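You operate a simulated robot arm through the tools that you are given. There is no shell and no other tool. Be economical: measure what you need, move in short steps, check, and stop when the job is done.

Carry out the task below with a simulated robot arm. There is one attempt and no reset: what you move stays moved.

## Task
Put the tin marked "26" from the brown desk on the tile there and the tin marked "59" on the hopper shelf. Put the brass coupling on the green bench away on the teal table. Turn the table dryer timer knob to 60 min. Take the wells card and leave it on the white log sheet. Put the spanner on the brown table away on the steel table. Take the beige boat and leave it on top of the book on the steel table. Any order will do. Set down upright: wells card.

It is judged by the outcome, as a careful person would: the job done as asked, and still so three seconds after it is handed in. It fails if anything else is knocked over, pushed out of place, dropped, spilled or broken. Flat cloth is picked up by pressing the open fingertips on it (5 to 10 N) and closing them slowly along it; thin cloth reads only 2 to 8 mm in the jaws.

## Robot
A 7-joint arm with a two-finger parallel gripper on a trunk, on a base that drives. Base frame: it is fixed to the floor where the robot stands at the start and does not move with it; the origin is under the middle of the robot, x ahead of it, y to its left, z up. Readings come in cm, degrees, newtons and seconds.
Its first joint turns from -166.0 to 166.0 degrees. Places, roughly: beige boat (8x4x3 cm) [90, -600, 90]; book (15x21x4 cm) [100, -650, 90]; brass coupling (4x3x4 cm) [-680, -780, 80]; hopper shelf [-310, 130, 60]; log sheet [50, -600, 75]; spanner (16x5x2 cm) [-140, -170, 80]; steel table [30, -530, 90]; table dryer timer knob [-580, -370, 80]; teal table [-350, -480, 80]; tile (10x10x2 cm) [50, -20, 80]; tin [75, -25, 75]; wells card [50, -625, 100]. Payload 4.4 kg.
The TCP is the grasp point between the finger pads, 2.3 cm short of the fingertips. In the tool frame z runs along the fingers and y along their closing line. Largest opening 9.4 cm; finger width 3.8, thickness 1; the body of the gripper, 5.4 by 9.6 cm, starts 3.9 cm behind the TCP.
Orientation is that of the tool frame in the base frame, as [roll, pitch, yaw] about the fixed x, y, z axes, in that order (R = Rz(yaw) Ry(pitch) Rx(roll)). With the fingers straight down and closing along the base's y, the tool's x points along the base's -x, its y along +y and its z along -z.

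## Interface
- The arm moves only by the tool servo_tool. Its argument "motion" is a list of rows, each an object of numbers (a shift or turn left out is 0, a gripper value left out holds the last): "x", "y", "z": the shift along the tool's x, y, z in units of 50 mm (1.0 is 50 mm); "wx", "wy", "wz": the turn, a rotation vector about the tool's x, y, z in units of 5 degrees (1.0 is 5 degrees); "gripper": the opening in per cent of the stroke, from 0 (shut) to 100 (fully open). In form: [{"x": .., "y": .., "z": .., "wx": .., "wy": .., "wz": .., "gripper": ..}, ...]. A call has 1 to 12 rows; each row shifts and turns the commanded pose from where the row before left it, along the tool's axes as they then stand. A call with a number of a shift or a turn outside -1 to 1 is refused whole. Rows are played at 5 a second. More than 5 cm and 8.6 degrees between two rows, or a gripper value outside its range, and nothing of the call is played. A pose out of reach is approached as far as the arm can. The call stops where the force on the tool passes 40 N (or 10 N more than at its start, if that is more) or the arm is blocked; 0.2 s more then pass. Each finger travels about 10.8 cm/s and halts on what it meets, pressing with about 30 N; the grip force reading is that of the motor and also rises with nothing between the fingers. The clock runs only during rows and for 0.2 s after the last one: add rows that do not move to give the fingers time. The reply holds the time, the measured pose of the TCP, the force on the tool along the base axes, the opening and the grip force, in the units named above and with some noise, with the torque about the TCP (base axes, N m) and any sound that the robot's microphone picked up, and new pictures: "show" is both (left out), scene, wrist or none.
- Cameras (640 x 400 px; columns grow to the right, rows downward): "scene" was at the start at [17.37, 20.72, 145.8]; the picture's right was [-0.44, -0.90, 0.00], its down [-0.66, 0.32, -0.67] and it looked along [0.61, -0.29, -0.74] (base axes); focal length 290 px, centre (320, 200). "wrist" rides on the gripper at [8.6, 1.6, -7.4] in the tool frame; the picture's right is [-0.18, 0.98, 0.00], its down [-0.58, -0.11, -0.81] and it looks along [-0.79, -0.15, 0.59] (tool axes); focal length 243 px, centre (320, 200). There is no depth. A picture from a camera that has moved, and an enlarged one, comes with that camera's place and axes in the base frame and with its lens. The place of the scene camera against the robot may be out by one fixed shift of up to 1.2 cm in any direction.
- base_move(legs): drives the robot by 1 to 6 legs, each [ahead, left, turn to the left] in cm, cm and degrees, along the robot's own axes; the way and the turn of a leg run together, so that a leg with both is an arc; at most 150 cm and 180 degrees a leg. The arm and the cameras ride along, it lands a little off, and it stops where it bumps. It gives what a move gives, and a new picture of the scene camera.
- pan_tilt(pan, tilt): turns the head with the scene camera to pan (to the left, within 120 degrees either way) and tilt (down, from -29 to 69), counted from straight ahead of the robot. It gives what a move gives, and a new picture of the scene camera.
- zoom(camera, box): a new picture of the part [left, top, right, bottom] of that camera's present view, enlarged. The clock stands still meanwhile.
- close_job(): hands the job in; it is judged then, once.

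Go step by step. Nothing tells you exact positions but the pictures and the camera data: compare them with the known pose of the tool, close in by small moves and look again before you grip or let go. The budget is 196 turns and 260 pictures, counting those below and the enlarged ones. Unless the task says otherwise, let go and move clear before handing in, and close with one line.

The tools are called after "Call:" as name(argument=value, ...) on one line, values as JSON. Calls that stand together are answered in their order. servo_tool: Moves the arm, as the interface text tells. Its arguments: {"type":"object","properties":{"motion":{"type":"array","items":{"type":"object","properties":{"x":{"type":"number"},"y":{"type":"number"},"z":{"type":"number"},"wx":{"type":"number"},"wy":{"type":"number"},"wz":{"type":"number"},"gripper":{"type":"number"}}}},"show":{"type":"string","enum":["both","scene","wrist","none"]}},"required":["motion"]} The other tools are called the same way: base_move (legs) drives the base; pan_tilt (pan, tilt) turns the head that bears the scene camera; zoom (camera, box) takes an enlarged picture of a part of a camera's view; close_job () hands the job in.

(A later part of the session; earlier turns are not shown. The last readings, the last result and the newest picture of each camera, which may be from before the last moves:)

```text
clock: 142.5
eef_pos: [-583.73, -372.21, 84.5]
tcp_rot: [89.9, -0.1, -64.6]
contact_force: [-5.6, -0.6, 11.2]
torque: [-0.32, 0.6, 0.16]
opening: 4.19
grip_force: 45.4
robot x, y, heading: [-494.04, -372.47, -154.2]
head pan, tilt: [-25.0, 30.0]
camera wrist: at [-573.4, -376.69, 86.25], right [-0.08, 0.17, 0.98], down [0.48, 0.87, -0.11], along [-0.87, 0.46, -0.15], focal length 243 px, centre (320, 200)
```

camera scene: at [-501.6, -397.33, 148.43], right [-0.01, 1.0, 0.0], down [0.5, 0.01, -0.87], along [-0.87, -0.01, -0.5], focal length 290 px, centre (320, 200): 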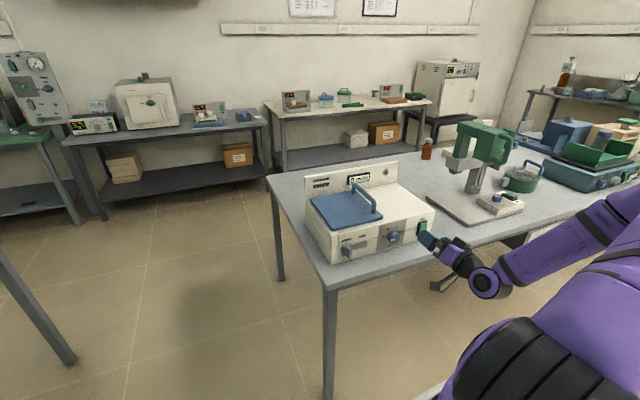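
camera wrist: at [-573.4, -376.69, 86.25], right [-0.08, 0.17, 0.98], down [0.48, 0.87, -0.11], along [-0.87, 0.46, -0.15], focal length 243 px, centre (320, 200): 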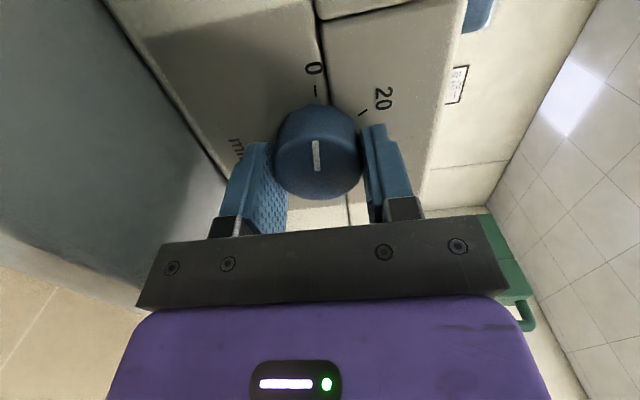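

Gripped at 4.2 cm. Turn clockwise 20° first.

Call:
servo_tool(motion=[{"y": 0.02, "wz": 0.8}, {"wz": 0.8}, {"wz": 0.8}, {"wz": 0.8}, {"wz": 0.8}], show="wrist")

```text
clock: 143.7
eef_pos: [-583.66, -372.24, 84.44]
tcp_rot: [90.2, -20.1, -64.7]
contact_force: [-22.5, -2.5, -8.7]
torque: [-0.38, 1.04, -0.25]
opening: 4.21
grip_force: 44.9
robot x, y, heading: [-494.03, -372.34, -154.1]
head pan, tilt: [-25.0, 30.0]
camera wrist: at [-573.83, -375.75, 89.01], right [-0.22, 0.46, 0.86], down [0.51, 0.81, -0.3], along [-0.83, 0.37, -0.41], focal length 243 px, centre (320, 200)
```

wrist: 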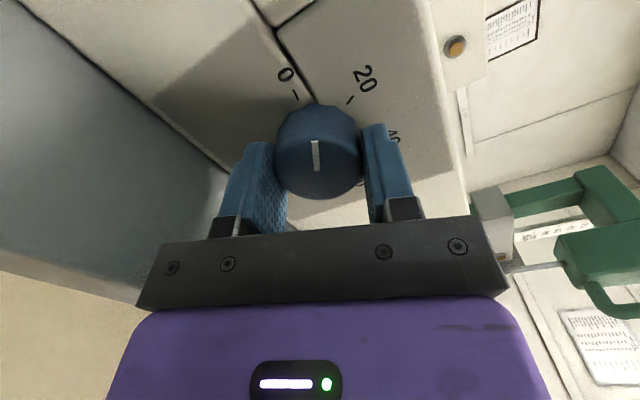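

The knob follows. Relieve the axial pull slightly and continue turning.

Call:
servo_tool(motion=[{"z": 0.04, "wz": 0.8}, {"wz": 0.8}, {"wz": 0.8}, {"wz": 0.8}, {"wz": 0.8}, {"wz": 0.8}, {"wz": 0.8}, {"wz": 0.8}], show="wrist")

```text
clock: 145.0
eef_pos: [-583.76, -372.23, 84.28]
tcp_rot: [90.6, -41.2, -65.0]
contact_force: [-2.0, -0.1, -4.6]
torque: [-0.4, 0.97, -0.15]
opening: 4.25
grip_force: 44.8
robot x, y, heading: [-493.59, -372.57, -154.3]
head pan, tilt: [-25.0, 30.0]
stopped in row 6: the force on the tool passed its limit at 41 N (the readings are from after the stop); the commanded pose is now the measured one
camera wrist: at [-574.76, -373.94, 91.34], right [-0.34, 0.71, 0.62], down [0.57, 0.68, -0.46], along [-0.74, 0.2, -0.64], focal length 243 px, centre (320, 200)
```

wrist: 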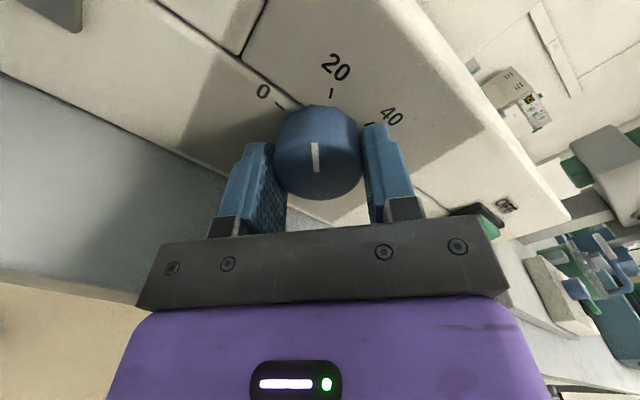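

Call:
servo_tool(motion=[{"wz": 0.8}, {"wz": 0.8}, {"wz": 0.8}, {"wz": 0.8}, {"wz": 0.8}], show="none")

Call:
servo_tool(motion=[{"wz": 0.8}, {"wz": 0.8}, {"wz": 0.8}], show="wrist")

```text
clock: 146.2
eef_pos: [-583.61, -372.35, 84.24]
tcp_rot: [91.0, -61.2, -65.4]
contact_force: [8.1, -5.3, -13.3]
torque: [-0.41, 1.19, -0.48]
opening: 4.24
grip_force: 45.4
robot x, y, heading: [-493.98, -372.06, -154.4]
head pan, tilt: [-25.0, 30.0]
```

```text
clock: 147.0
eef_pos: [-583.71, -372.53, 84.16]
tcp_rot: [92.1, -73.3, -66.4]
contact_force: [19.9, -15.4, -22.5]
torque: [-0.22, 0.85, -0.6]
opening: 4.27
grip_force: 44.4
robot x, y, heading: [-493.64, -372.41, -154.4]
head pan, tilt: [-25.0, 30.0]
camera wrist: at [-576.65, -370.04, 93.1], right [-0.43, 0.9, 0.11], down [0.71, 0.41, -0.58], along [-0.56, -0.17, -0.81], focal length 243 px, centre (320, 200)
```

wrist: 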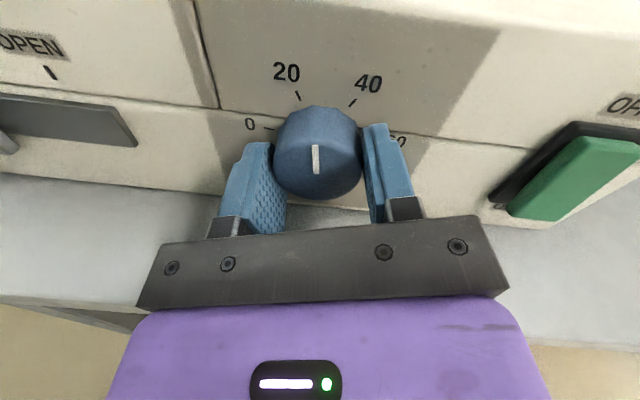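

About 74° done. I'll release, re-square, re-grip at this angle and continue if the wrist allows.

Call:
servo_tool(motion=[{"gripper": 58}, {"gripper": 58}, {}], show="none")

Call:
servo_tool(motion=[{"wz": 1}, {"wz": 1}, {"wz": 1}, {}], show="wrist")

```text
clock: 147.8
eef_pos: [-583.67, -372.25, 84.39]
tcp_rot: [91.5, -73.1, -66.0]
contact_force: [0.5, -0.3, 0.1]
torque: [0.0, -0.01, 0.01]
opening: 5.46
grip_force: 0.1
robot x, y, heading: [-493.6, -372.09, -154.3]
head pan, tilt: [-25.0, 30.0]
```

```text
clock: 148.8
eef_pos: [-583.66, -372.27, 84.33]
tcp_rot: [104.3, -88.1, -78.9]
contact_force: [1.2, 0.3, 0.4]
torque: [0.01, -0.01, 0.01]
opening: 5.44
grip_force: 0.1
robot x, y, heading: [-494.09, -372.45, -153.9]
head pan, tilt: [-25.0, 30.0]
camera wrist: at [-577.69, -367.81, 93.13], right [-0.42, 0.89, -0.15], down [0.77, 0.27, -0.58], along [-0.47, -0.36, -0.8], focal length 243 px, centre (320, 200)
```

wrist: 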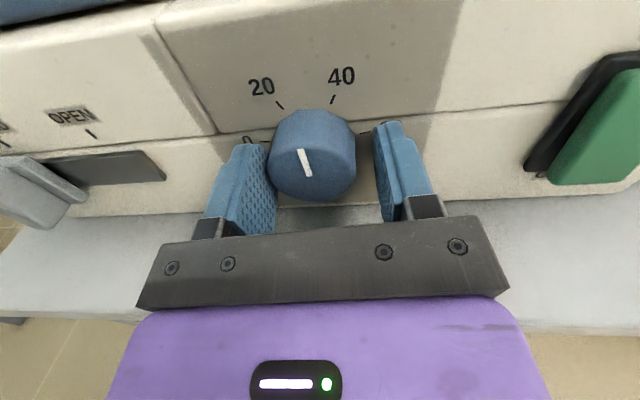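

Rotation is free to here. Centre on the knob, grip, and continue clockwise.

Call:
servo_tool(motion=[{"x": 0.04, "y": -0.11}, {"gripper": 42}, {"gripper": 35}, {"gripper": 35}, {}], show="none")

Call:
servo_tool(motion=[{"wz": 0.8}, {"wz": 0.8}, {"wz": 0.8}, {"wz": 0.8}, {"wz": 0.8}, {"wz": 0.8}, {"wz": 0.8}, {"wz": 0.8}], show="wrist")

```text
clock: 150.0
eef_pos: [-583.5, -372.47, 84.48]
tcp_rot: [100.8, -88.1, -75.5]
contact_force: [-15.0, 19.6, 7.0]
torque: [-0.03, 0.16, -1.7]
opening: 4.19
grip_force: 44.7
robot x, y, heading: [-494.32, -372.74, -154.5]
head pan, tilt: [-25.0, 30.0]
```

```text
clock: 151.8
eef_pos: [-583.51, -372.67, 84.55]
tcp_rot: [-90.8, -59.8, 116.0]
contact_force: [-10.0, 33.6, 3.2]
torque: [-0.2, 0.5, -2.09]
opening: 4.16
grip_force: 45.4
robot x, y, heading: [-494.27, -372.6, -153.9]
head pan, tilt: [-25.0, 30.0]
camera wrist: at [-579.37, -364.14, 91.33], right [-0.32, 0.69, -0.65], down [0.9, 0.0, -0.44], along [-0.31, -0.73, -0.61], focal length 243 px, centre (320, 200)
```

wrist: 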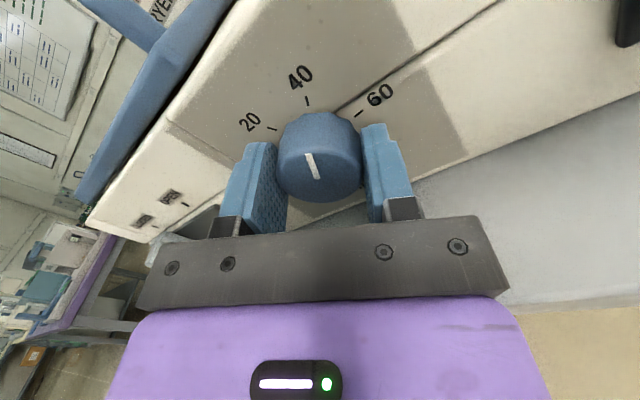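

Call:
servo_tool(motion=[{"x": 0.03, "y": 0.05, "wz": 0.8}, {"wz": 0.8}, {"wz": 0.8}, {"wz": 0.8}, {"wz": 0.8}, {"wz": 0.8}, {"wz": 0.8}], show="wrist")

```text
clock: 153.4
eef_pos: [-583.43, -372.68, 84.55]
tcp_rot: [-90.5, -31.9, 115.8]
contact_force: [2.2, 2.5, 8.3]
torque: [0.04, -0.08, -0.75]
opening: 4.18
grip_force: 45.3
robot x, y, heading: [-493.79, -372.15, -154.3]
head pan, tilt: [-25.0, 30.0]
camera wrist: at [-580.47, -361.93, 87.85], right [-0.15, 0.33, -0.93], down [0.97, -0.15, -0.21], along [-0.21, -0.93, -0.3], focal length 243 px, centre (320, 200)
```

wrist: 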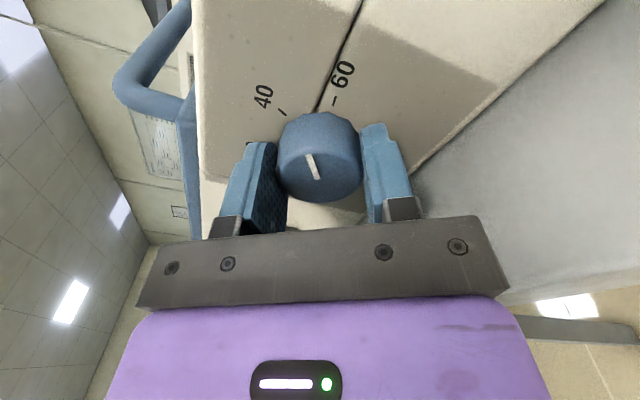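

Call:
servo_tool(motion=[{"wz": 0.8}, {"wz": 0.8}, {"wz": 0.8}, {"wz": 0.8}, {"wz": 0.8}, {"wz": 0.8}, {"wz": 0.8}, {"wz": 0.8}, {"wz": 0.8}], show="wrist")

Call:
zoom(camera="wrist", box=[240, 60, 420, 220])

```text
clock: 154.1
eef_pos: [-583.48, -372.69, 84.56]
tcp_rot: [-91.8, -22.1, 115.8]
contact_force: [-22.6, -2.3, -11.8]
torque: [-0.31, 0.76, 0.65]
opening: 4.08
grip_force: 45.3
out of reach, approached as far as the arm can: row 2, 3
robot x, y, heading: [-493.68, -372.05, -154.4]
head pan, tilt: [-25.0, 30.0]
stopped in row 3: the force on the tool passed its limit at 52 N (the readings are from after the stop); the commanded pose is now the measured one
camera wrist: at [-580.59, -361.6, 86.62], right [-0.06, 0.19, -0.98], down [0.98, -0.18, -0.1], along [-0.2, -0.96, -0.18], focal length 243 px, centre (320, 200)
```

wrist: 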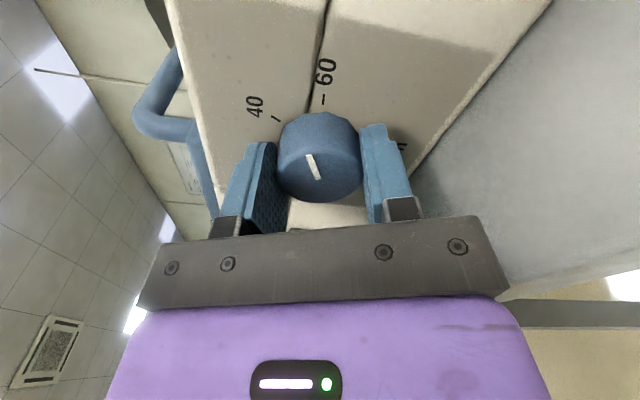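

```text
2.50 times, centred on (330, 140) of wrist
camera zoom: at [-580.59, -361.6, 86.62], right [-0.06, 0.19, -0.98], down [0.98, -0.18, -0.1], along [-0.2, -0.96, -0.18], focal length 606 px, centre (295, 350)
```

zoom: 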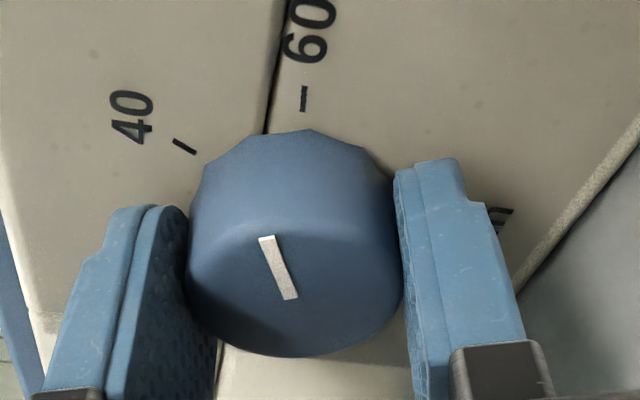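

The wrist limit is reached with ~37° left. Release, rotate back 60°, re-grip.

Call:
servo_tool(motion=[{"gripper": 58}, {"gripper": 58}, {}, {"wz": -1}, {"wz": -1}, {"wz": -1}, {"wz": -1}, {"wz": -1}, {"wz": -1}, {"wz": -1}, {"wz": -1}, {"wz": -1}], show="none")

Call:
servo_tool(motion=[{"wz": -1}, {"wz": -1}, {}], show="wrist")

```text
clock: 156.7
eef_pos: [-583.43, -372.62, 84.84]
tcp_rot: [-93.8, -67.2, 118.8]
contact_force: [-0.5, 0.2, -1.2]
torque: [-0.02, 0.02, 0.01]
opening: 5.44
grip_force: 0.0
robot x, y, heading: [-494.02, -372.38, -154.3]
head pan, tilt: [-25.0, 30.0]
```

```text
clock: 157.5
eef_pos: [-583.32, -372.64, 84.74]
tcp_rot: [-96.7, -77.1, 121.6]
contact_force: [-0.2, -0.2, -0.1]
torque: [-0.02, 0.0, 0.02]
opening: 5.41
grip_force: 0.0
robot x, y, heading: [-494.04, -372.49, -153.9]
head pan, tilt: [-25.0, 30.0]
camera wrist: at [-578.47, -366.3, 93.12], right [-0.38, 0.83, -0.4], down [0.84, 0.14, -0.52], along [-0.38, -0.53, -0.76], focal length 243 px, centre (320, 200)
```

wrist: 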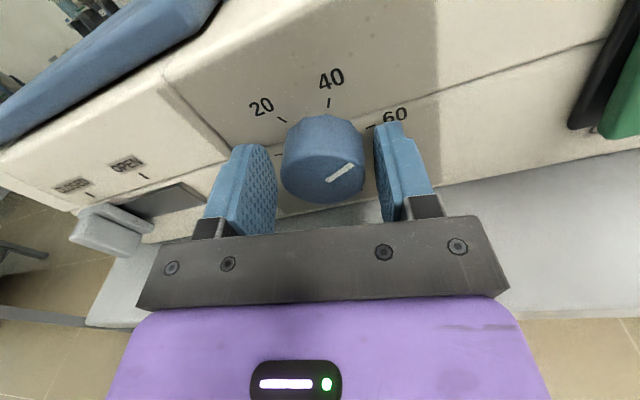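

Pointer is roughly 25° short of 60. Grip and turn 20°, then check.

Call:
servo_tool(motion=[{"gripper": 42}, {"gripper": 35}, {"gripper": 35}, {}, {"wz": 0.8}, {"wz": 0.8}, {"wz": 0.8}, {"wz": 0.8}, {"wz": 0.8}], show="wrist")

Call:
zoom(camera="wrist", box=[240, 60, 420, 220])

```text
clock: 159.5
eef_pos: [-583.49, -372.41, 84.7]
tcp_rot: [-92.8, -57.1, 117.4]
contact_force: [-15.7, 19.7, -3.2]
torque: [0.73, 0.25, -1.5]
opening: 4.21
grip_force: 44.6
robot x, y, heading: [-493.88, -372.4, -154.4]
head pan, tilt: [-25.0, 30.0]
camera wrist: at [-579.55, -363.84, 91.36], right [-0.29, 0.67, -0.69], down [0.91, -0.02, -0.41], along [-0.29, -0.75, -0.6], focal length 243 px, centre (320, 200)
```

wrist: 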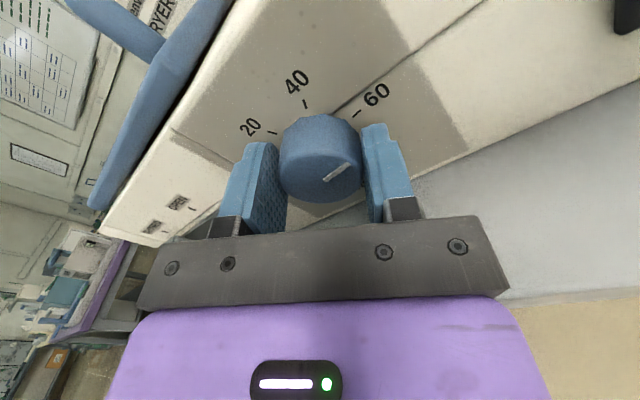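

```text
2.50 times, centred on (330, 140) of wrist
camera zoom: at [-579.55, -363.84, 91.36], right [-0.29, 0.67, -0.69], down [0.91, -0.02, -0.41], along [-0.29, -0.75, -0.6], focal length 606 px, centre (295, 350)
```

zoom: 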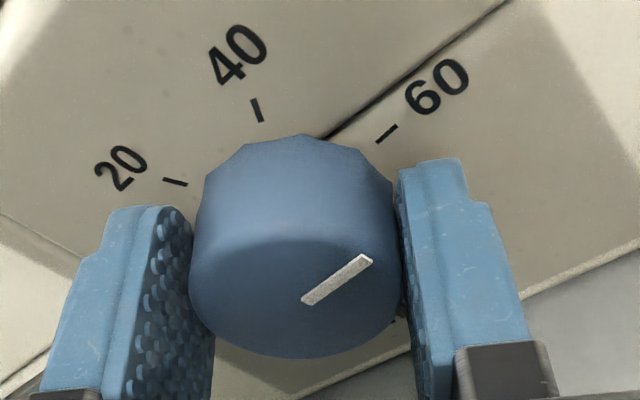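

Pointer now looks nearly parallel to the 60 tick. Release, back off, and check from the front.

Call:
servo_tool(motion=[{"gripper": 60}, {"gripper": 60}, {}, {"z": -0.8}, {"z": -1}], show="wrist")

Call:
zoom(camera="scene", box=[365, 210, 425, 255])

Call:
zoom(camera="wrist", box=[240, 0, 400, 120])

```text
clock: 160.7
eef_pos: [-575.5, -368.67, 84.65]
tcp_rot: [-92.9, -57.1, 117.5]
contact_force: [-0.1, 0.3, 0.3]
torque: [-0.01, 0.04, 0.0]
opening: 5.65
grip_force: 0.0
robot x, y, heading: [-493.69, -372.59, -154.4]
head pan, tilt: [-25.0, 30.0]
camera wrist: at [-571.5, -360.07, 91.37], right [-0.29, 0.66, -0.69], down [0.91, -0.02, -0.41], along [-0.28, -0.75, -0.6], focal length 243 px, centre (320, 200)
```

wrist: 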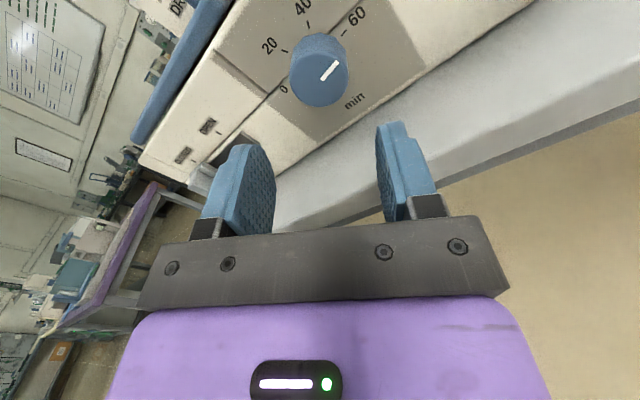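

```text
8.89 times, centred on (395, 232) of scene
camera zoom: at [-501.6, -397.32, 148.43], right [-0.01, 1.0, 0.0], down [0.5, 0.01, -0.87], along [-0.87, -0.01, -0.5], focal length 2580 px, centre (-347, -89)
```

zoom: 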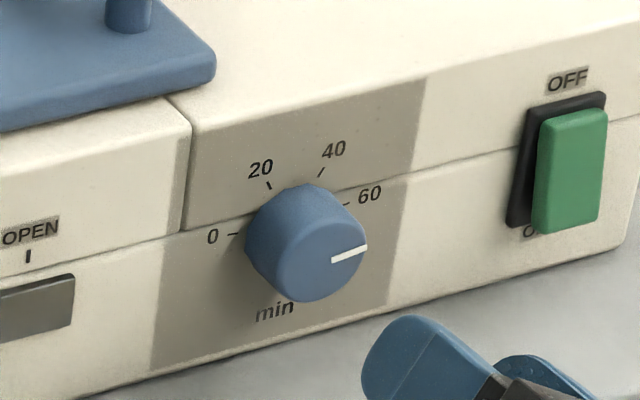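

```text
3.33 times, centred on (320, 60) of wrist
camera zoom: at [-571.5, -360.07, 91.37], right [-0.29, 0.66, -0.69], down [0.91, -0.02, -0.41], along [-0.28, -0.75, -0.6], focal length 809 px, centre (320, 667)
```

zoom: 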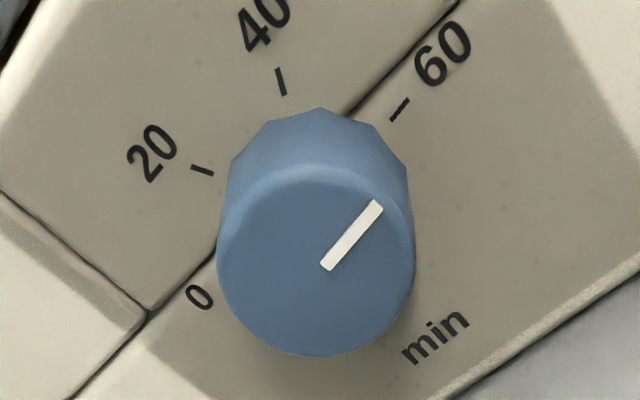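

The pointer is parallel to the 60 tick in both views, so the knob is set at 60. Now back off and unwind the wrist to tool-down.

Call:
servo_tool(motion=[{"z": -1}, {"z": -1}, {"wz": -1}, {"wz": -1}, {"wz": -1}, {"wz": -1}, {"wz": -1}, {"wz": -1}, {"wz": -1}, {"wz": -1}, {"wz": -1}, {"wz": -1}], show="none")

Call:
servo_tool(motion=[{"wz": -1}, {"wz": -1}, {"wz": -1}, {"wz": -1}, {"wz": -1}, {"wz": -1}, {"wz": -1}, {"wz": -1}, {"wz": -1}, {"wz": -1}, {"wz": -1}, {"wz": -1}], show="none")

Call:
servo_tool(motion=[{"wz": -1}, {"wz": -1}, {"wz": -1}, {"wz": -1}, {"wz": -1}, {"wz": -1}, {"wz": -1}, {"wz": -1}, {"wz": -1}, {"wz": -1}, {"wz": -1}, {"wz": -1}], show="none")

Call:
servo_tool(motion=[{"wz": -1}, {"wz": -1}, {"wz": -1}, {"wz": -1}, {"wz": -1}, {"wz": -1}, {"wz": -1}, {"wz": -1}, {"wz": -0.6}], show="none")

```text
clock: 163.3
eef_pos: [-567.02, -364.59, 84.92]
tcp_rot: [97.4, -71.9, -70.8]
contact_force: [-0.3, 1.0, -0.7]
torque: [0.04, 0.03, 0.02]
opening: 5.64
grip_force: 0.1
robot x, y, heading: [-493.81, -372.28, -154.2]
head pan, tilt: [-25.0, 30.0]
```

```text
clock: 165.9
eef_pos: [-566.7, -364.47, 84.79]
tcp_rot: [92.0, -12.6, -64.7]
contact_force: [-0.2, 0.3, -0.1]
torque: [-0.01, 0.02, 0.03]
opening: 5.65
grip_force: 0.1
robot x, y, heading: [-493.98, -372.36, -154.2]
head pan, tilt: [-25.0, 30.0]
```

```text
clock: 168.5
eef_pos: [-566.19, -364.55, 85.24]
tcp_rot: [92.1, 47.2, -63.2]
contact_force: [0.2, -0.9, -0.3]
torque: [-0.04, -0.01, -0.04]
opening: 5.64
grip_force: 0.0
robot x, y, heading: [-493.93, -372.26, -154.2]
head pan, tilt: [-25.0, 30.0]
```

```text
clock: 170.5
eef_pos: [-566.24, -364.6, 85.3]
tcp_rot: [-172.6, 88.5, 32.8]
contact_force: [-0.1, -0.3, 0.7]
torque: [0.04, 0.0, 0.0]
opening: 5.65
grip_force: 0.1
robot x, y, heading: [-494.28, -372.47, -154.4]
head pan, tilt: [-25.0, 30.0]
```

Call:
servo_tool(motion=[{"wy": 1}, {"wy": 1}, {"wy": 1}, {"wy": 1}, {"wy": 1}, {"wy": 1}, {"wy": 1}, {"wy": 1}, {"wy": 1}, {"wy": 1}, {"wy": 1}, {"wy": 1}], show="none")

Call:
servo_tool(motion=[{"wy": 1}, {"wy": 1}, {"wy": 1}, {"wy": 1}, {"wy": 1}, {"wy": 0.6}, {"z": -1, "gripper": 100}, {"z": -1}, {"z": -1}], show="none")

Call:
servo_tool(motion=[{"y": 1}, {"y": 1}, {"y": 1}, {"y": 1}, {"y": 1}, {"y": 1}, {"y": 1}, {"y": 0.8}], show="scene")

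```text
clock: 173.1
eef_pos: [-566.22, -364.52, 85.27]
tcp_rot: [-179.9, 28.5, 25.2]
contact_force: [0.8, 0.1, -0.9]
torque: [0.0, -0.01, 0.0]
opening: 5.63
grip_force: 0.1
robot x, y, heading: [-493.78, -372.75, -154.3]
head pan, tilt: [-25.0, 30.0]
```

```text
clock: 175.1
eef_pos: [-566.17, -364.51, 100.2]
tcp_rot: [-180.0, 0.5, 25.1]
contact_force: [-0.2, 0.3, -1.4]
torque: [0.01, -0.07, 0.03]
opening: 9.41
grip_force: 0.1
robot x, y, heading: [-493.83, -372.4, -154.3]
head pan, tilt: [-25.0, 30.0]
```

```text
clock: 176.9
eef_pos: [-549.55, -399.99, 100.22]
tcp_rot: [-179.8, 0.5, 25.1]
contact_force: [-0.3, 0.4, -0.3]
torque: [-0.03, -0.04, 0.02]
opening: 9.4
grip_force: 0.2
robot x, y, heading: [-493.86, -372.33, -154.4]
head pan, tilt: [-25.0, 30.0]
camera scene: at [-501.62, -397.25, 148.44], right [-0.01, 1.0, 0.0], down [0.5, 0.01, -0.87], along [-0.87, -0.01, -0.5], focal length 290 px, centre (320, 200)
```

scene: 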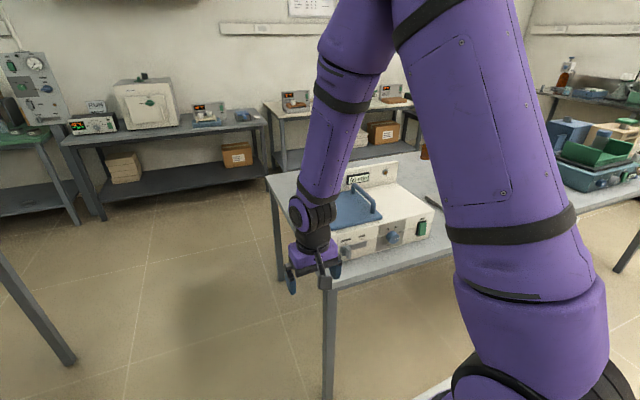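

Arm is reset. Check the display, then drive left and on toward the back aisle.

Call:
zoom(camera="scene", box=[330, 160, 430, 250])

Call:
base_move(legs=[[0, 42, 0], [100, 0, 0]])

Call:
pan_tilt(pan=25, tilt=30)

```text
4.44 times, centred on (380, 205) of scene
camera zoom: at [-501.62, -397.25, 148.44], right [-0.01, 1.0, 0.0], down [0.5, 0.01, -0.87], along [-0.87, -0.01, -0.5], focal length 1290 px, centre (53, 178)
```

zoom: 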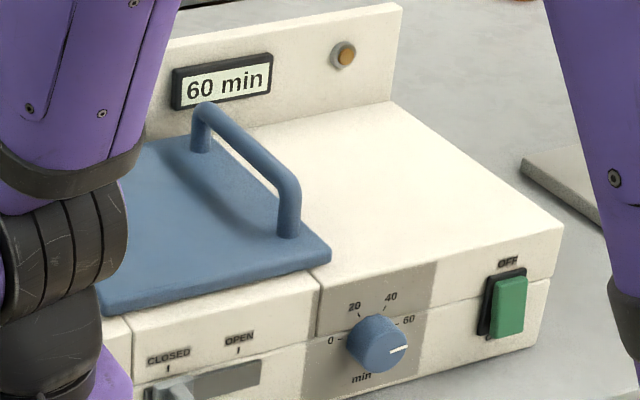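

```text
clock: 184.3
eef_pos: [-622.05, -481.24, 100.12]
tcp_rot: [-179.8, 0.5, 24.6]
contact_force: [-0.2, -0.3, -0.6]
torque: [-0.04, -0.01, 0.01]
opening: 9.42
grip_force: 0.1
robot x, y, heading: [-565.94, -454.46, -154.7]
head pan, tilt: [-25.0, 30.0]
camera scene: at [-574.15, -478.94, 148.43], right [0.0, 1.0, 0.0], down [0.5, 0.0, -0.87], along [-0.87, 0.0, -0.5], focal length 290 px, centre (320, 200)
```

scene: 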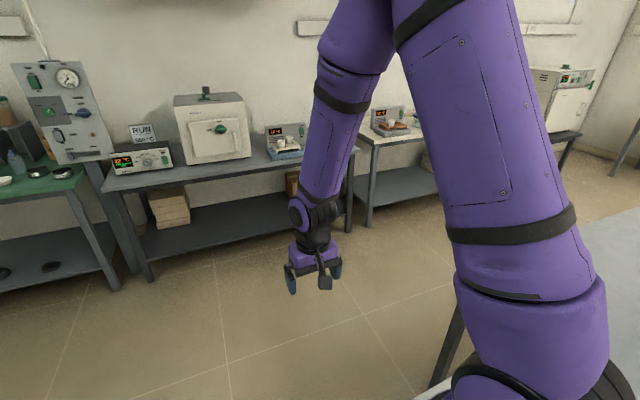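

```text
clock: 185.5
eef_pos: [-622.16, -481.28, 100.26]
tcp_rot: [-179.7, 0.6, 24.6]
contact_force: [-1.0, 1.5, 0.1]
torque: [0.0, -0.01, -0.02]
opening: 9.39
grip_force: 0.0
robot x, y, heading: [-566.73, -454.26, -154.9]
head pan, tilt: [25.0, 30.0]
camera scene: at [-570.9, -485.85, 148.43], right [-0.77, 0.64, 0.0], down [0.32, 0.38, -0.87], along [-0.55, -0.67, -0.5], focal length 290 px, centre (320, 200)
```

scene: 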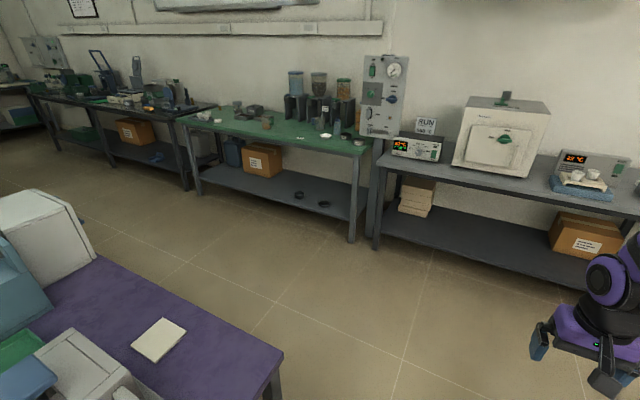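

Display reads "60 min". Now the green bench is visible; zoom for the brass coupling.

Call:
zoom(camera="scene", box=[160, 60, 400, 220])

```text
2.50 times, centred on (280, 140) of scene
camera zoom: at [-570.9, -485.85, 148.43], right [-0.77, 0.64, 0.0], down [0.32, 0.38, -0.87], along [-0.55, -0.67, -0.5], focal length 726 px, centre (420, 350)
```

zoom: 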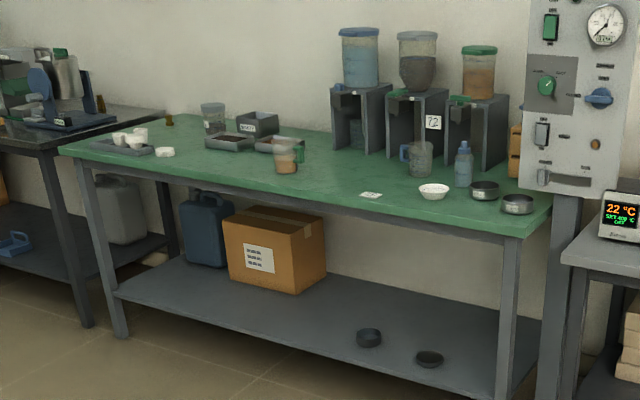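

The coupling sits near (-684,-784) at the bench's back-left. Drive to the back aisle and turn along it.

Call:
base_move(legs=[[100, 0, 0], [0, 0, 90.5]])

Call:
pan_tilt(pan=0, tilt=25)

```text
clock: 194.4
eef_pos: [-627.88, -551.81, 100.32]
tcp_rot: [-179.8, 0.5, 114.9]
contact_force: [-0.2, 0.3, -0.7]
torque: [-0.01, -0.02, 0.02]
opening: 9.4
grip_force: 0.0
robot x, y, heading: [-655.07, -496.19, -64.8]
head pan, tilt: [25.0, 30.0]
camera scene: at [-622.5, -500.14, 148.43], right [-0.64, -0.77, 0.0], down [-0.39, 0.32, -0.87], along [0.67, -0.55, -0.5], focal length 290 px, centre (320, 200)
```

scene: 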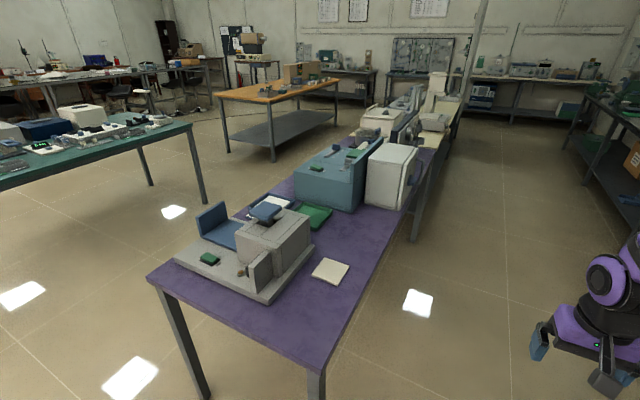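

```text
clock: 195.3
eef_pos: [-627.8, -551.83, 100.15]
tcp_rot: [-179.8, 0.5, 114.8]
contact_force: [0.6, -0.2, 0.0]
torque: [0.04, 0.0, -0.01]
opening: 9.38
grip_force: 0.1
robot x, y, heading: [-655.32, -495.81, -64.8]
head pan, tilt: [0.0, 25.0]
camera scene: at [-625.51, -502.69, 149.22], right [-0.9, -0.43, 0.0], down [-0.18, 0.38, -0.91], along [0.39, -0.82, -0.42], focal length 290 px, centre (320, 200)
```

scene: 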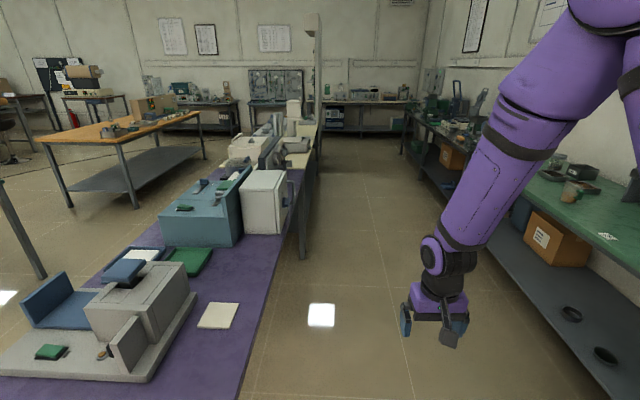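

Call:
base_move(legs=[[80, -12, 0], [120, 0, 0], [48, 0, 0], [0, 0, -89.6]])

Call:
pan_tilt(pan=0, tilt=35)

```text
clock: 211.5
eef_pos: [-612.75, -754.46, 100.31]
tcp_rot: [-179.8, 0.5, 27.9]
contact_force: [-0.1, -0.3, -0.3]
torque: [-0.01, -0.02, 0.01]
opening: 9.42
grip_force: 0.1
robot x, y, heading: [-558.68, -724.19, -151.2]
head pan, tilt: [0.0, 25.0]
camera scene: at [-563.88, -753.28, 149.22], right [-0.48, 0.88, 0.0], down [0.37, 0.2, -0.91], along [-0.8, -0.43, -0.42], focal length 290 px, centre (320, 200)
```

scene: 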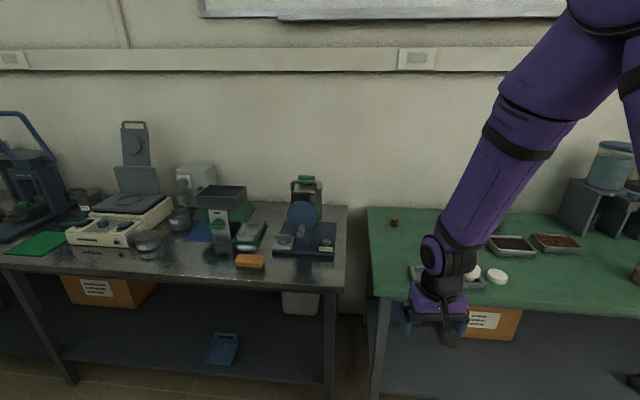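

```text
clock: 212.2
eef_pos: [-612.67, -754.51, 100.23]
tcp_rot: [-179.8, 0.5, 28.1]
contact_force: [0.0, -0.1, -0.5]
torque: [-0.01, -0.02, 0.02]
opening: 9.4
grip_force: 0.0
robot x, y, heading: [-558.41, -723.88, -151.5]
head pan, tilt: [0.0, 35.0]
camera scene: at [-563.52, -753.08, 147.65], right [-0.48, 0.88, 0.0], down [0.5, 0.27, -0.82], along [-0.72, -0.39, -0.57], focal length 290 px, centre (320, 200)
```

scene: 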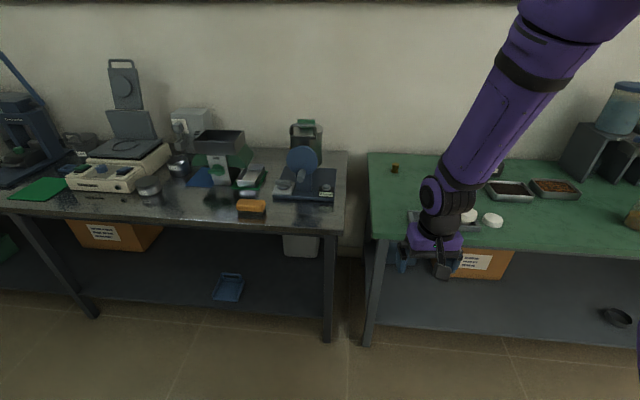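

Coupling is ~142 cm ahead and 14 cm right. Advance to about 91 cm.

Call:
base_move(legs=[[50, -13, 0]])

Call:
servo_tool(motion=[{"x": -1}, {"x": -1}, {"x": -1}], show="both")

```text
clock: 215.3
eef_pos: [-663.69, -766.53, 100.21]
tcp_rot: [-179.8, 0.6, 27.6]
contact_force: [0.9, 0.3, 0.3]
torque: [0.0, -0.01, -0.05]
opening: 9.39
grip_force: 0.0
robot x, y, heading: [-609.49, -736.56, -152.1]
head pan, tilt: [0.0, 35.0]
camera scene: at [-614.6, -765.35, 147.65], right [-0.47, 0.88, 0.0], down [0.51, 0.27, -0.82], along [-0.72, -0.39, -0.57], focal length 290 px, centre (320, 200)
```

scene: 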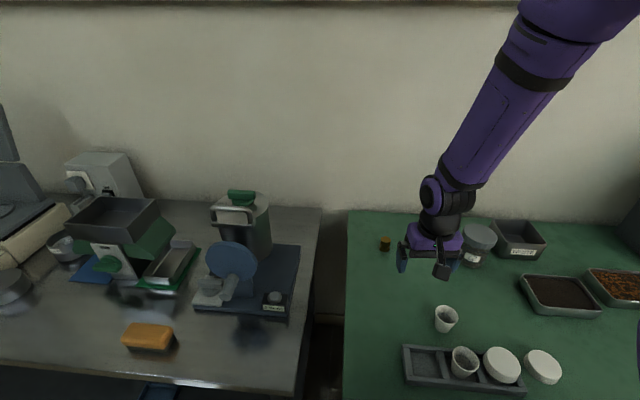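

```text
clock: 216.1
eef_pos: [-677.23, -773.38, 100.47]
tcp_rot: [-179.8, 0.5, 27.6]
contact_force: [0.3, 0.6, 0.6]
torque: [-0.01, 0.04, 0.01]
opening: 9.4
grip_force: 0.0
robot x, y, heading: [-609.58, -736.78, -151.9]
head pan, tilt: [0.0, 35.0]
camera scene: at [-614.54, -765.33, 147.65], right [-0.47, 0.88, 0.0], down [0.51, 0.27, -0.82], along [-0.72, -0.39, -0.57], focal length 290 px, centre (320, 200)
camera wrist: at [-668.79, -770.66, 107.94], right [0.29, -0.96, 0.0], down [-0.56, -0.17, 0.81], along [-0.78, -0.24, -0.58], focal length 243 px, centre (320, 200)
```

scene: 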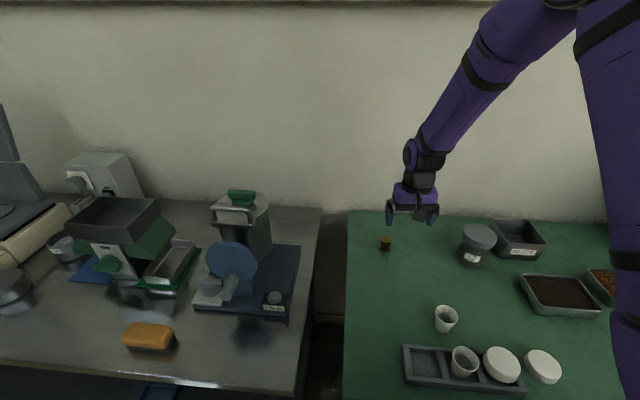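
wrist: 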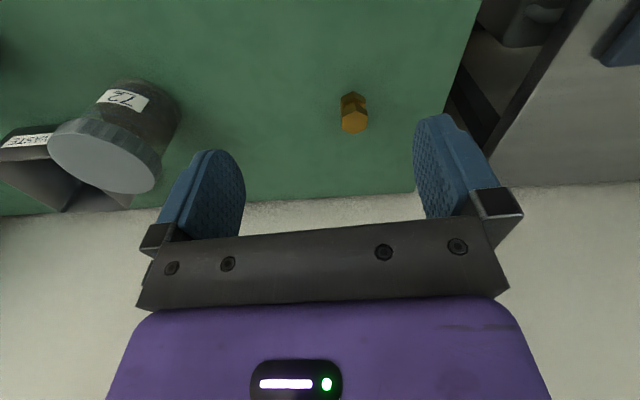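

Coupling triangulates to (-686.2,-780.6), top z≈82. Move above it and lower.

Call:
servo_tool(motion=[{"x": -0.8, "y": 0.2}, {"x": -0.8, "y": 0.26}, {"x": -0.67}, {"z": 1}, {"z": 0.7}, {}], show="wrist")

```text
clock: 217.5
eef_pos: [-686.17, -780.87, 91.99]
tcp_rot: [-179.9, 0.5, 27.6]
contact_force: [-0.4, 0.5, 1.0]
torque: [-0.02, 0.01, 0.01]
opening: 9.39
grip_force: 0.0
robot x, y, heading: [-608.97, -736.42, -152.1]
head pan, tilt: [0.0, 35.0]
camera wrist: at [-677.75, -778.2, 99.47], right [0.29, -0.96, 0.0], down [-0.56, -0.17, 0.81], along [-0.78, -0.24, -0.58], focal length 243 px, centre (320, 200)
```

wrist: 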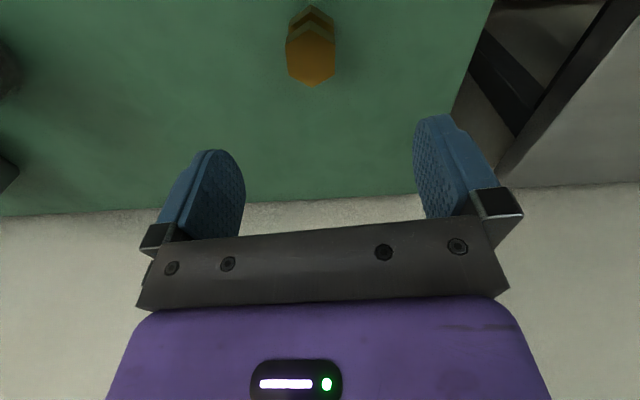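

Aligned. Lower to z≈81.2 and check before gripping.

Call:
servo_tool(motion=[{"y": -0.08, "z": 0.9}, {"z": 0.9}, {"z": 0.3}, {}], show="wrist")

Call:
zoom(camera="scene", box=[340, 190, 440, 270])

```text
clock: 218.3
eef_pos: [-686.61, -780.53, 82.24]
tcp_rot: [-179.9, 0.8, 27.8]
contact_force: [14.7, 11.1, 26.8]
torque: [-0.66, -1.37, 1.05]
opening: 9.25
grip_force: 0.2
robot x, y, heading: [-609.23, -736.1, -151.8]
head pan, tilt: [0.0, 35.0]
stopped in row 4: the force on the tool passed its limit at 54 N (the readings are from after the stop); the commanded pose is now the measured one
camera wrist: at [-678.17, -777.75, 89.7], right [0.29, -0.96, 0.0], down [-0.56, -0.17, 0.81], along [-0.78, -0.24, -0.58], focal length 243 px, centre (320, 200)
```

wrist: 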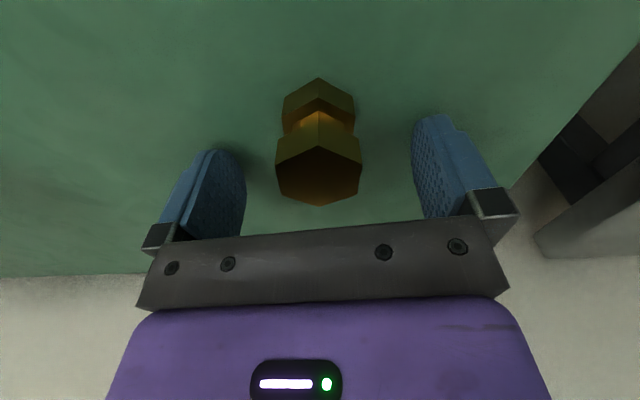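

```text
5.00 times, centred on (390, 230) of scene
camera zoom: at [-614.44, -765.24, 147.67], right [-0.47, 0.88, 0.0], down [0.5, 0.27, -0.82], along [-0.72, -0.39, -0.57], focal length 1451 px, centre (-30, 50)
```

zoom: 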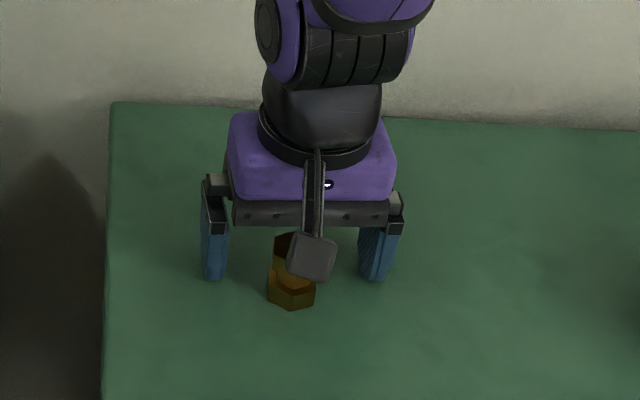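

Fingertips touched the bench (top z≈80). Raise 6 mm, shift 2 cm toward me to centre on the coupling, then look.

Call:
servo_tool(motion=[{"z": -0.16}, {"x": 0.42, "y": 0.04}, {}], show="wrist")

```text
clock: 219.1
eef_pos: [-684.84, -779.73, 83.09]
tcp_rot: [-179.8, 0.8, 27.5]
contact_force: [0.4, 0.8, -0.7]
torque: [0.03, -0.01, -0.01]
opening: 9.41
grip_force: 0.0
robot x, y, heading: [-609.46, -736.19, -152.0]
head pan, tilt: [0.0, 35.0]
camera wrist: at [-676.35, -777.07, 90.35], right [0.29, -0.96, 0.0], down [-0.56, -0.17, 0.81], along [-0.78, -0.24, -0.58], focal length 243 px, centre (320, 200)
```

wrist: 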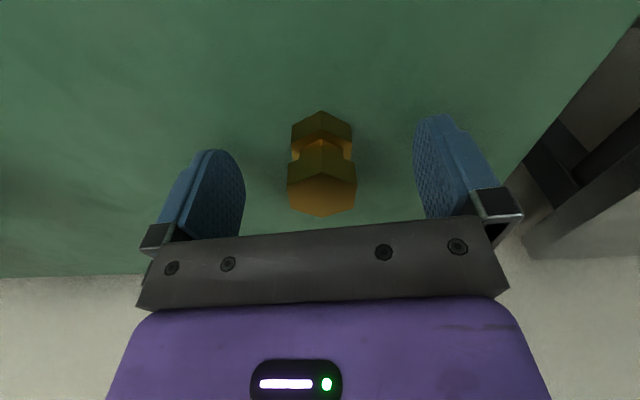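

Call:
servo_tool(motion=[{"gripper": 40}, {"gripper": 15}, {"gripper": 15}, {"gripper": 15}, {"z": -0.4}, {"z": -1}, {"z": -1}, {"z": -1}], show="wrist")

```text
clock: 220.9
eef_pos: [-684.42, -779.62, 99.97]
tcp_rot: [-180.0, 0.7, 27.7]
contact_force: [0.4, 0.1, -2.3]
torque: [0.02, 0.01, 0.01]
opening: 3.2
grip_force: 30.0
robot x, y, heading: [-609.14, -736.7, -151.8]
head pan, tilt: [0.0, 35.0]
camera wrist: at [-675.97, -776.99, 107.38], right [0.29, -0.96, 0.0], down [-0.56, -0.17, 0.81], along [-0.78, -0.24, -0.58], focal length 243 px, centre (320, 200)
```

wrist: 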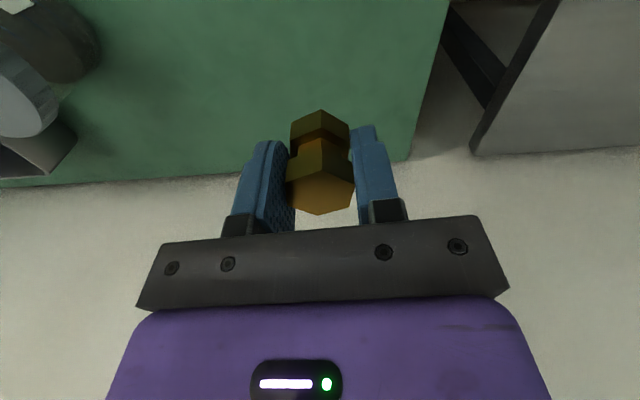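

Coupling held. Retract the arm and back off, then return along the back aisle.

Call:
servo_tool(motion=[{"z": -1}, {"x": 1}, {"x": 1}, {"x": 1}, {"x": 1}, {"x": 1}], show="none")

Call:
base_move(legs=[[-48, 0, 0], [0, 0, -92]])

Call:
pan_tilt(pan=0, tilt=30)

```text
clock: 222.3
eef_pos: [-662.3, -768.11, 104.73]
tcp_rot: [-179.9, 0.8, 27.7]
contact_force: [-0.8, 0.3, -2.2]
torque: [-0.01, -0.05, 0.01]
opening: 2.92
grip_force: 30.0
robot x, y, heading: [-609.49, -736.25, -151.8]
head pan, tilt: [0.0, 35.0]
```

```text
clock: 229.1
eef_pos: [-597.3, -659.81, 104.8]
tcp_rot: [-179.9, 0.9, -64.4]
contact_force: [0.0, -0.9, -1.6]
torque: [-0.02, 0.06, -0.01]
opening: 2.9
grip_force: 29.8
robot x, y, heading: [-567.72, -714.02, 116.0]
head pan, tilt: [0.0, 35.0]
camera scene: at [-596.9, -706.65, 147.65], right [0.9, 0.44, 0.0], down [0.25, -0.52, -0.82], along [-0.36, 0.74, -0.57], focal length 290 px, centre (320, 200)
```

scene: 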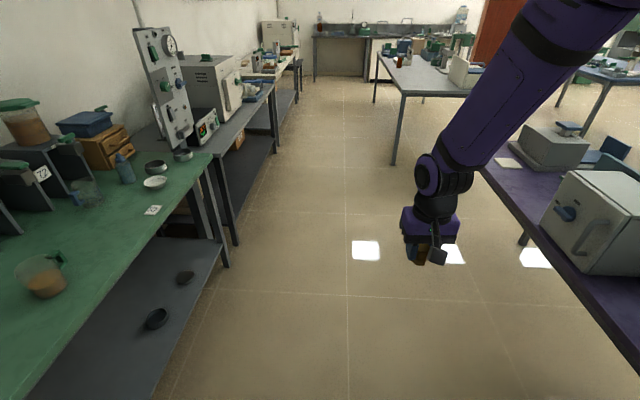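

```text
clock: 229.7
eef_pos: [-597.27, -659.8, 104.77]
tcp_rot: [-179.9, 0.8, -64.4]
contact_force: [-0.1, -0.2, -2.3]
torque: [0.01, 0.02, -0.01]
opening: 2.92
grip_force: 30.6
robot x, y, heading: [-567.69, -714.16, 116.0]
head pan, tilt: [0.0, 30.0]
camera scene: at [-597.01, -706.44, 148.42], right [0.9, 0.44, 0.0], down [0.22, -0.45, -0.87], along [-0.38, 0.78, -0.5], focal length 290 px, centre (320, 200)
```

scene: 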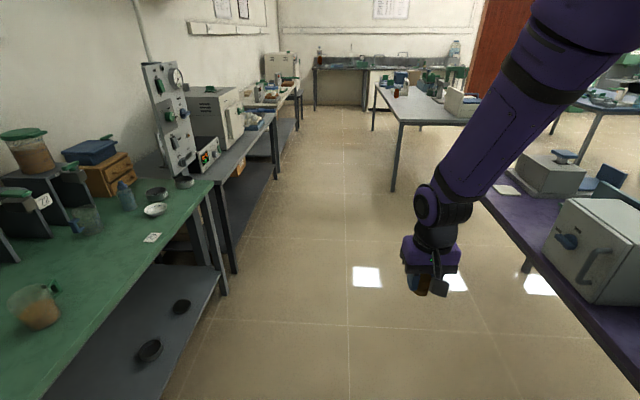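

Call:
base_move(legs=[[120, 0, 0], [117, 0, 0], [0, 0, -90.4]])

Call:
pan_tilt(pan=-10, tilt=28)

```text
clock: 245.3
eef_pos: [-618.86, -470.11, 104.65]
tcp_rot: [-179.8, 0.7, -154.6]
contact_force: [0.6, 0.0, -1.7]
torque: [-0.03, 0.0, -0.01]
opening: 2.93
grip_force: 30.1
robot x, y, heading: [-672.96, -499.48, 26.0]
head pan, tilt: [0.0, 30.0]
camera scene: at [-665.96, -469.36, 148.43], right [0.44, -0.9, 0.0], down [-0.45, -0.22, -0.87], along [0.78, 0.38, -0.5], focal length 290 px, centre (320, 200)
```

scene: 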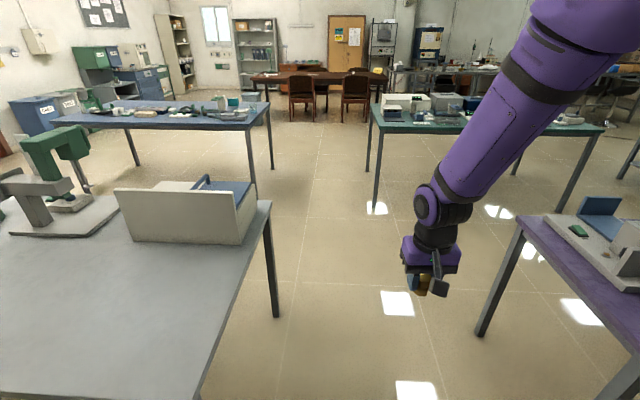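

```text
clock: 246.0
eef_pos: [-618.83, -470.12, 104.87]
tcp_rot: [-179.9, 0.7, -154.6]
contact_force: [0.0, -0.1, -1.8]
torque: [0.03, -0.01, 0.02]
opening: 2.9
grip_force: 29.7
robot x, y, heading: [-672.82, -499.18, 25.9]
head pan, tilt: [-10.0, 28.0]
camera scene: at [-665.33, -470.81, 148.74], right [0.27, -0.96, 0.0], down [-0.45, -0.13, -0.88], along [0.85, 0.24, -0.47], focal length 290 px, centre (320, 200)
```

scene: 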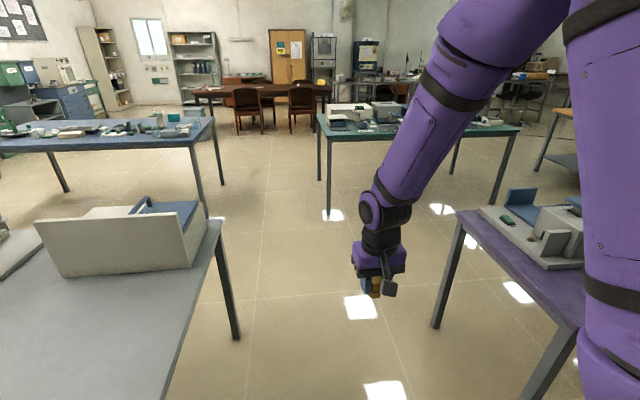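

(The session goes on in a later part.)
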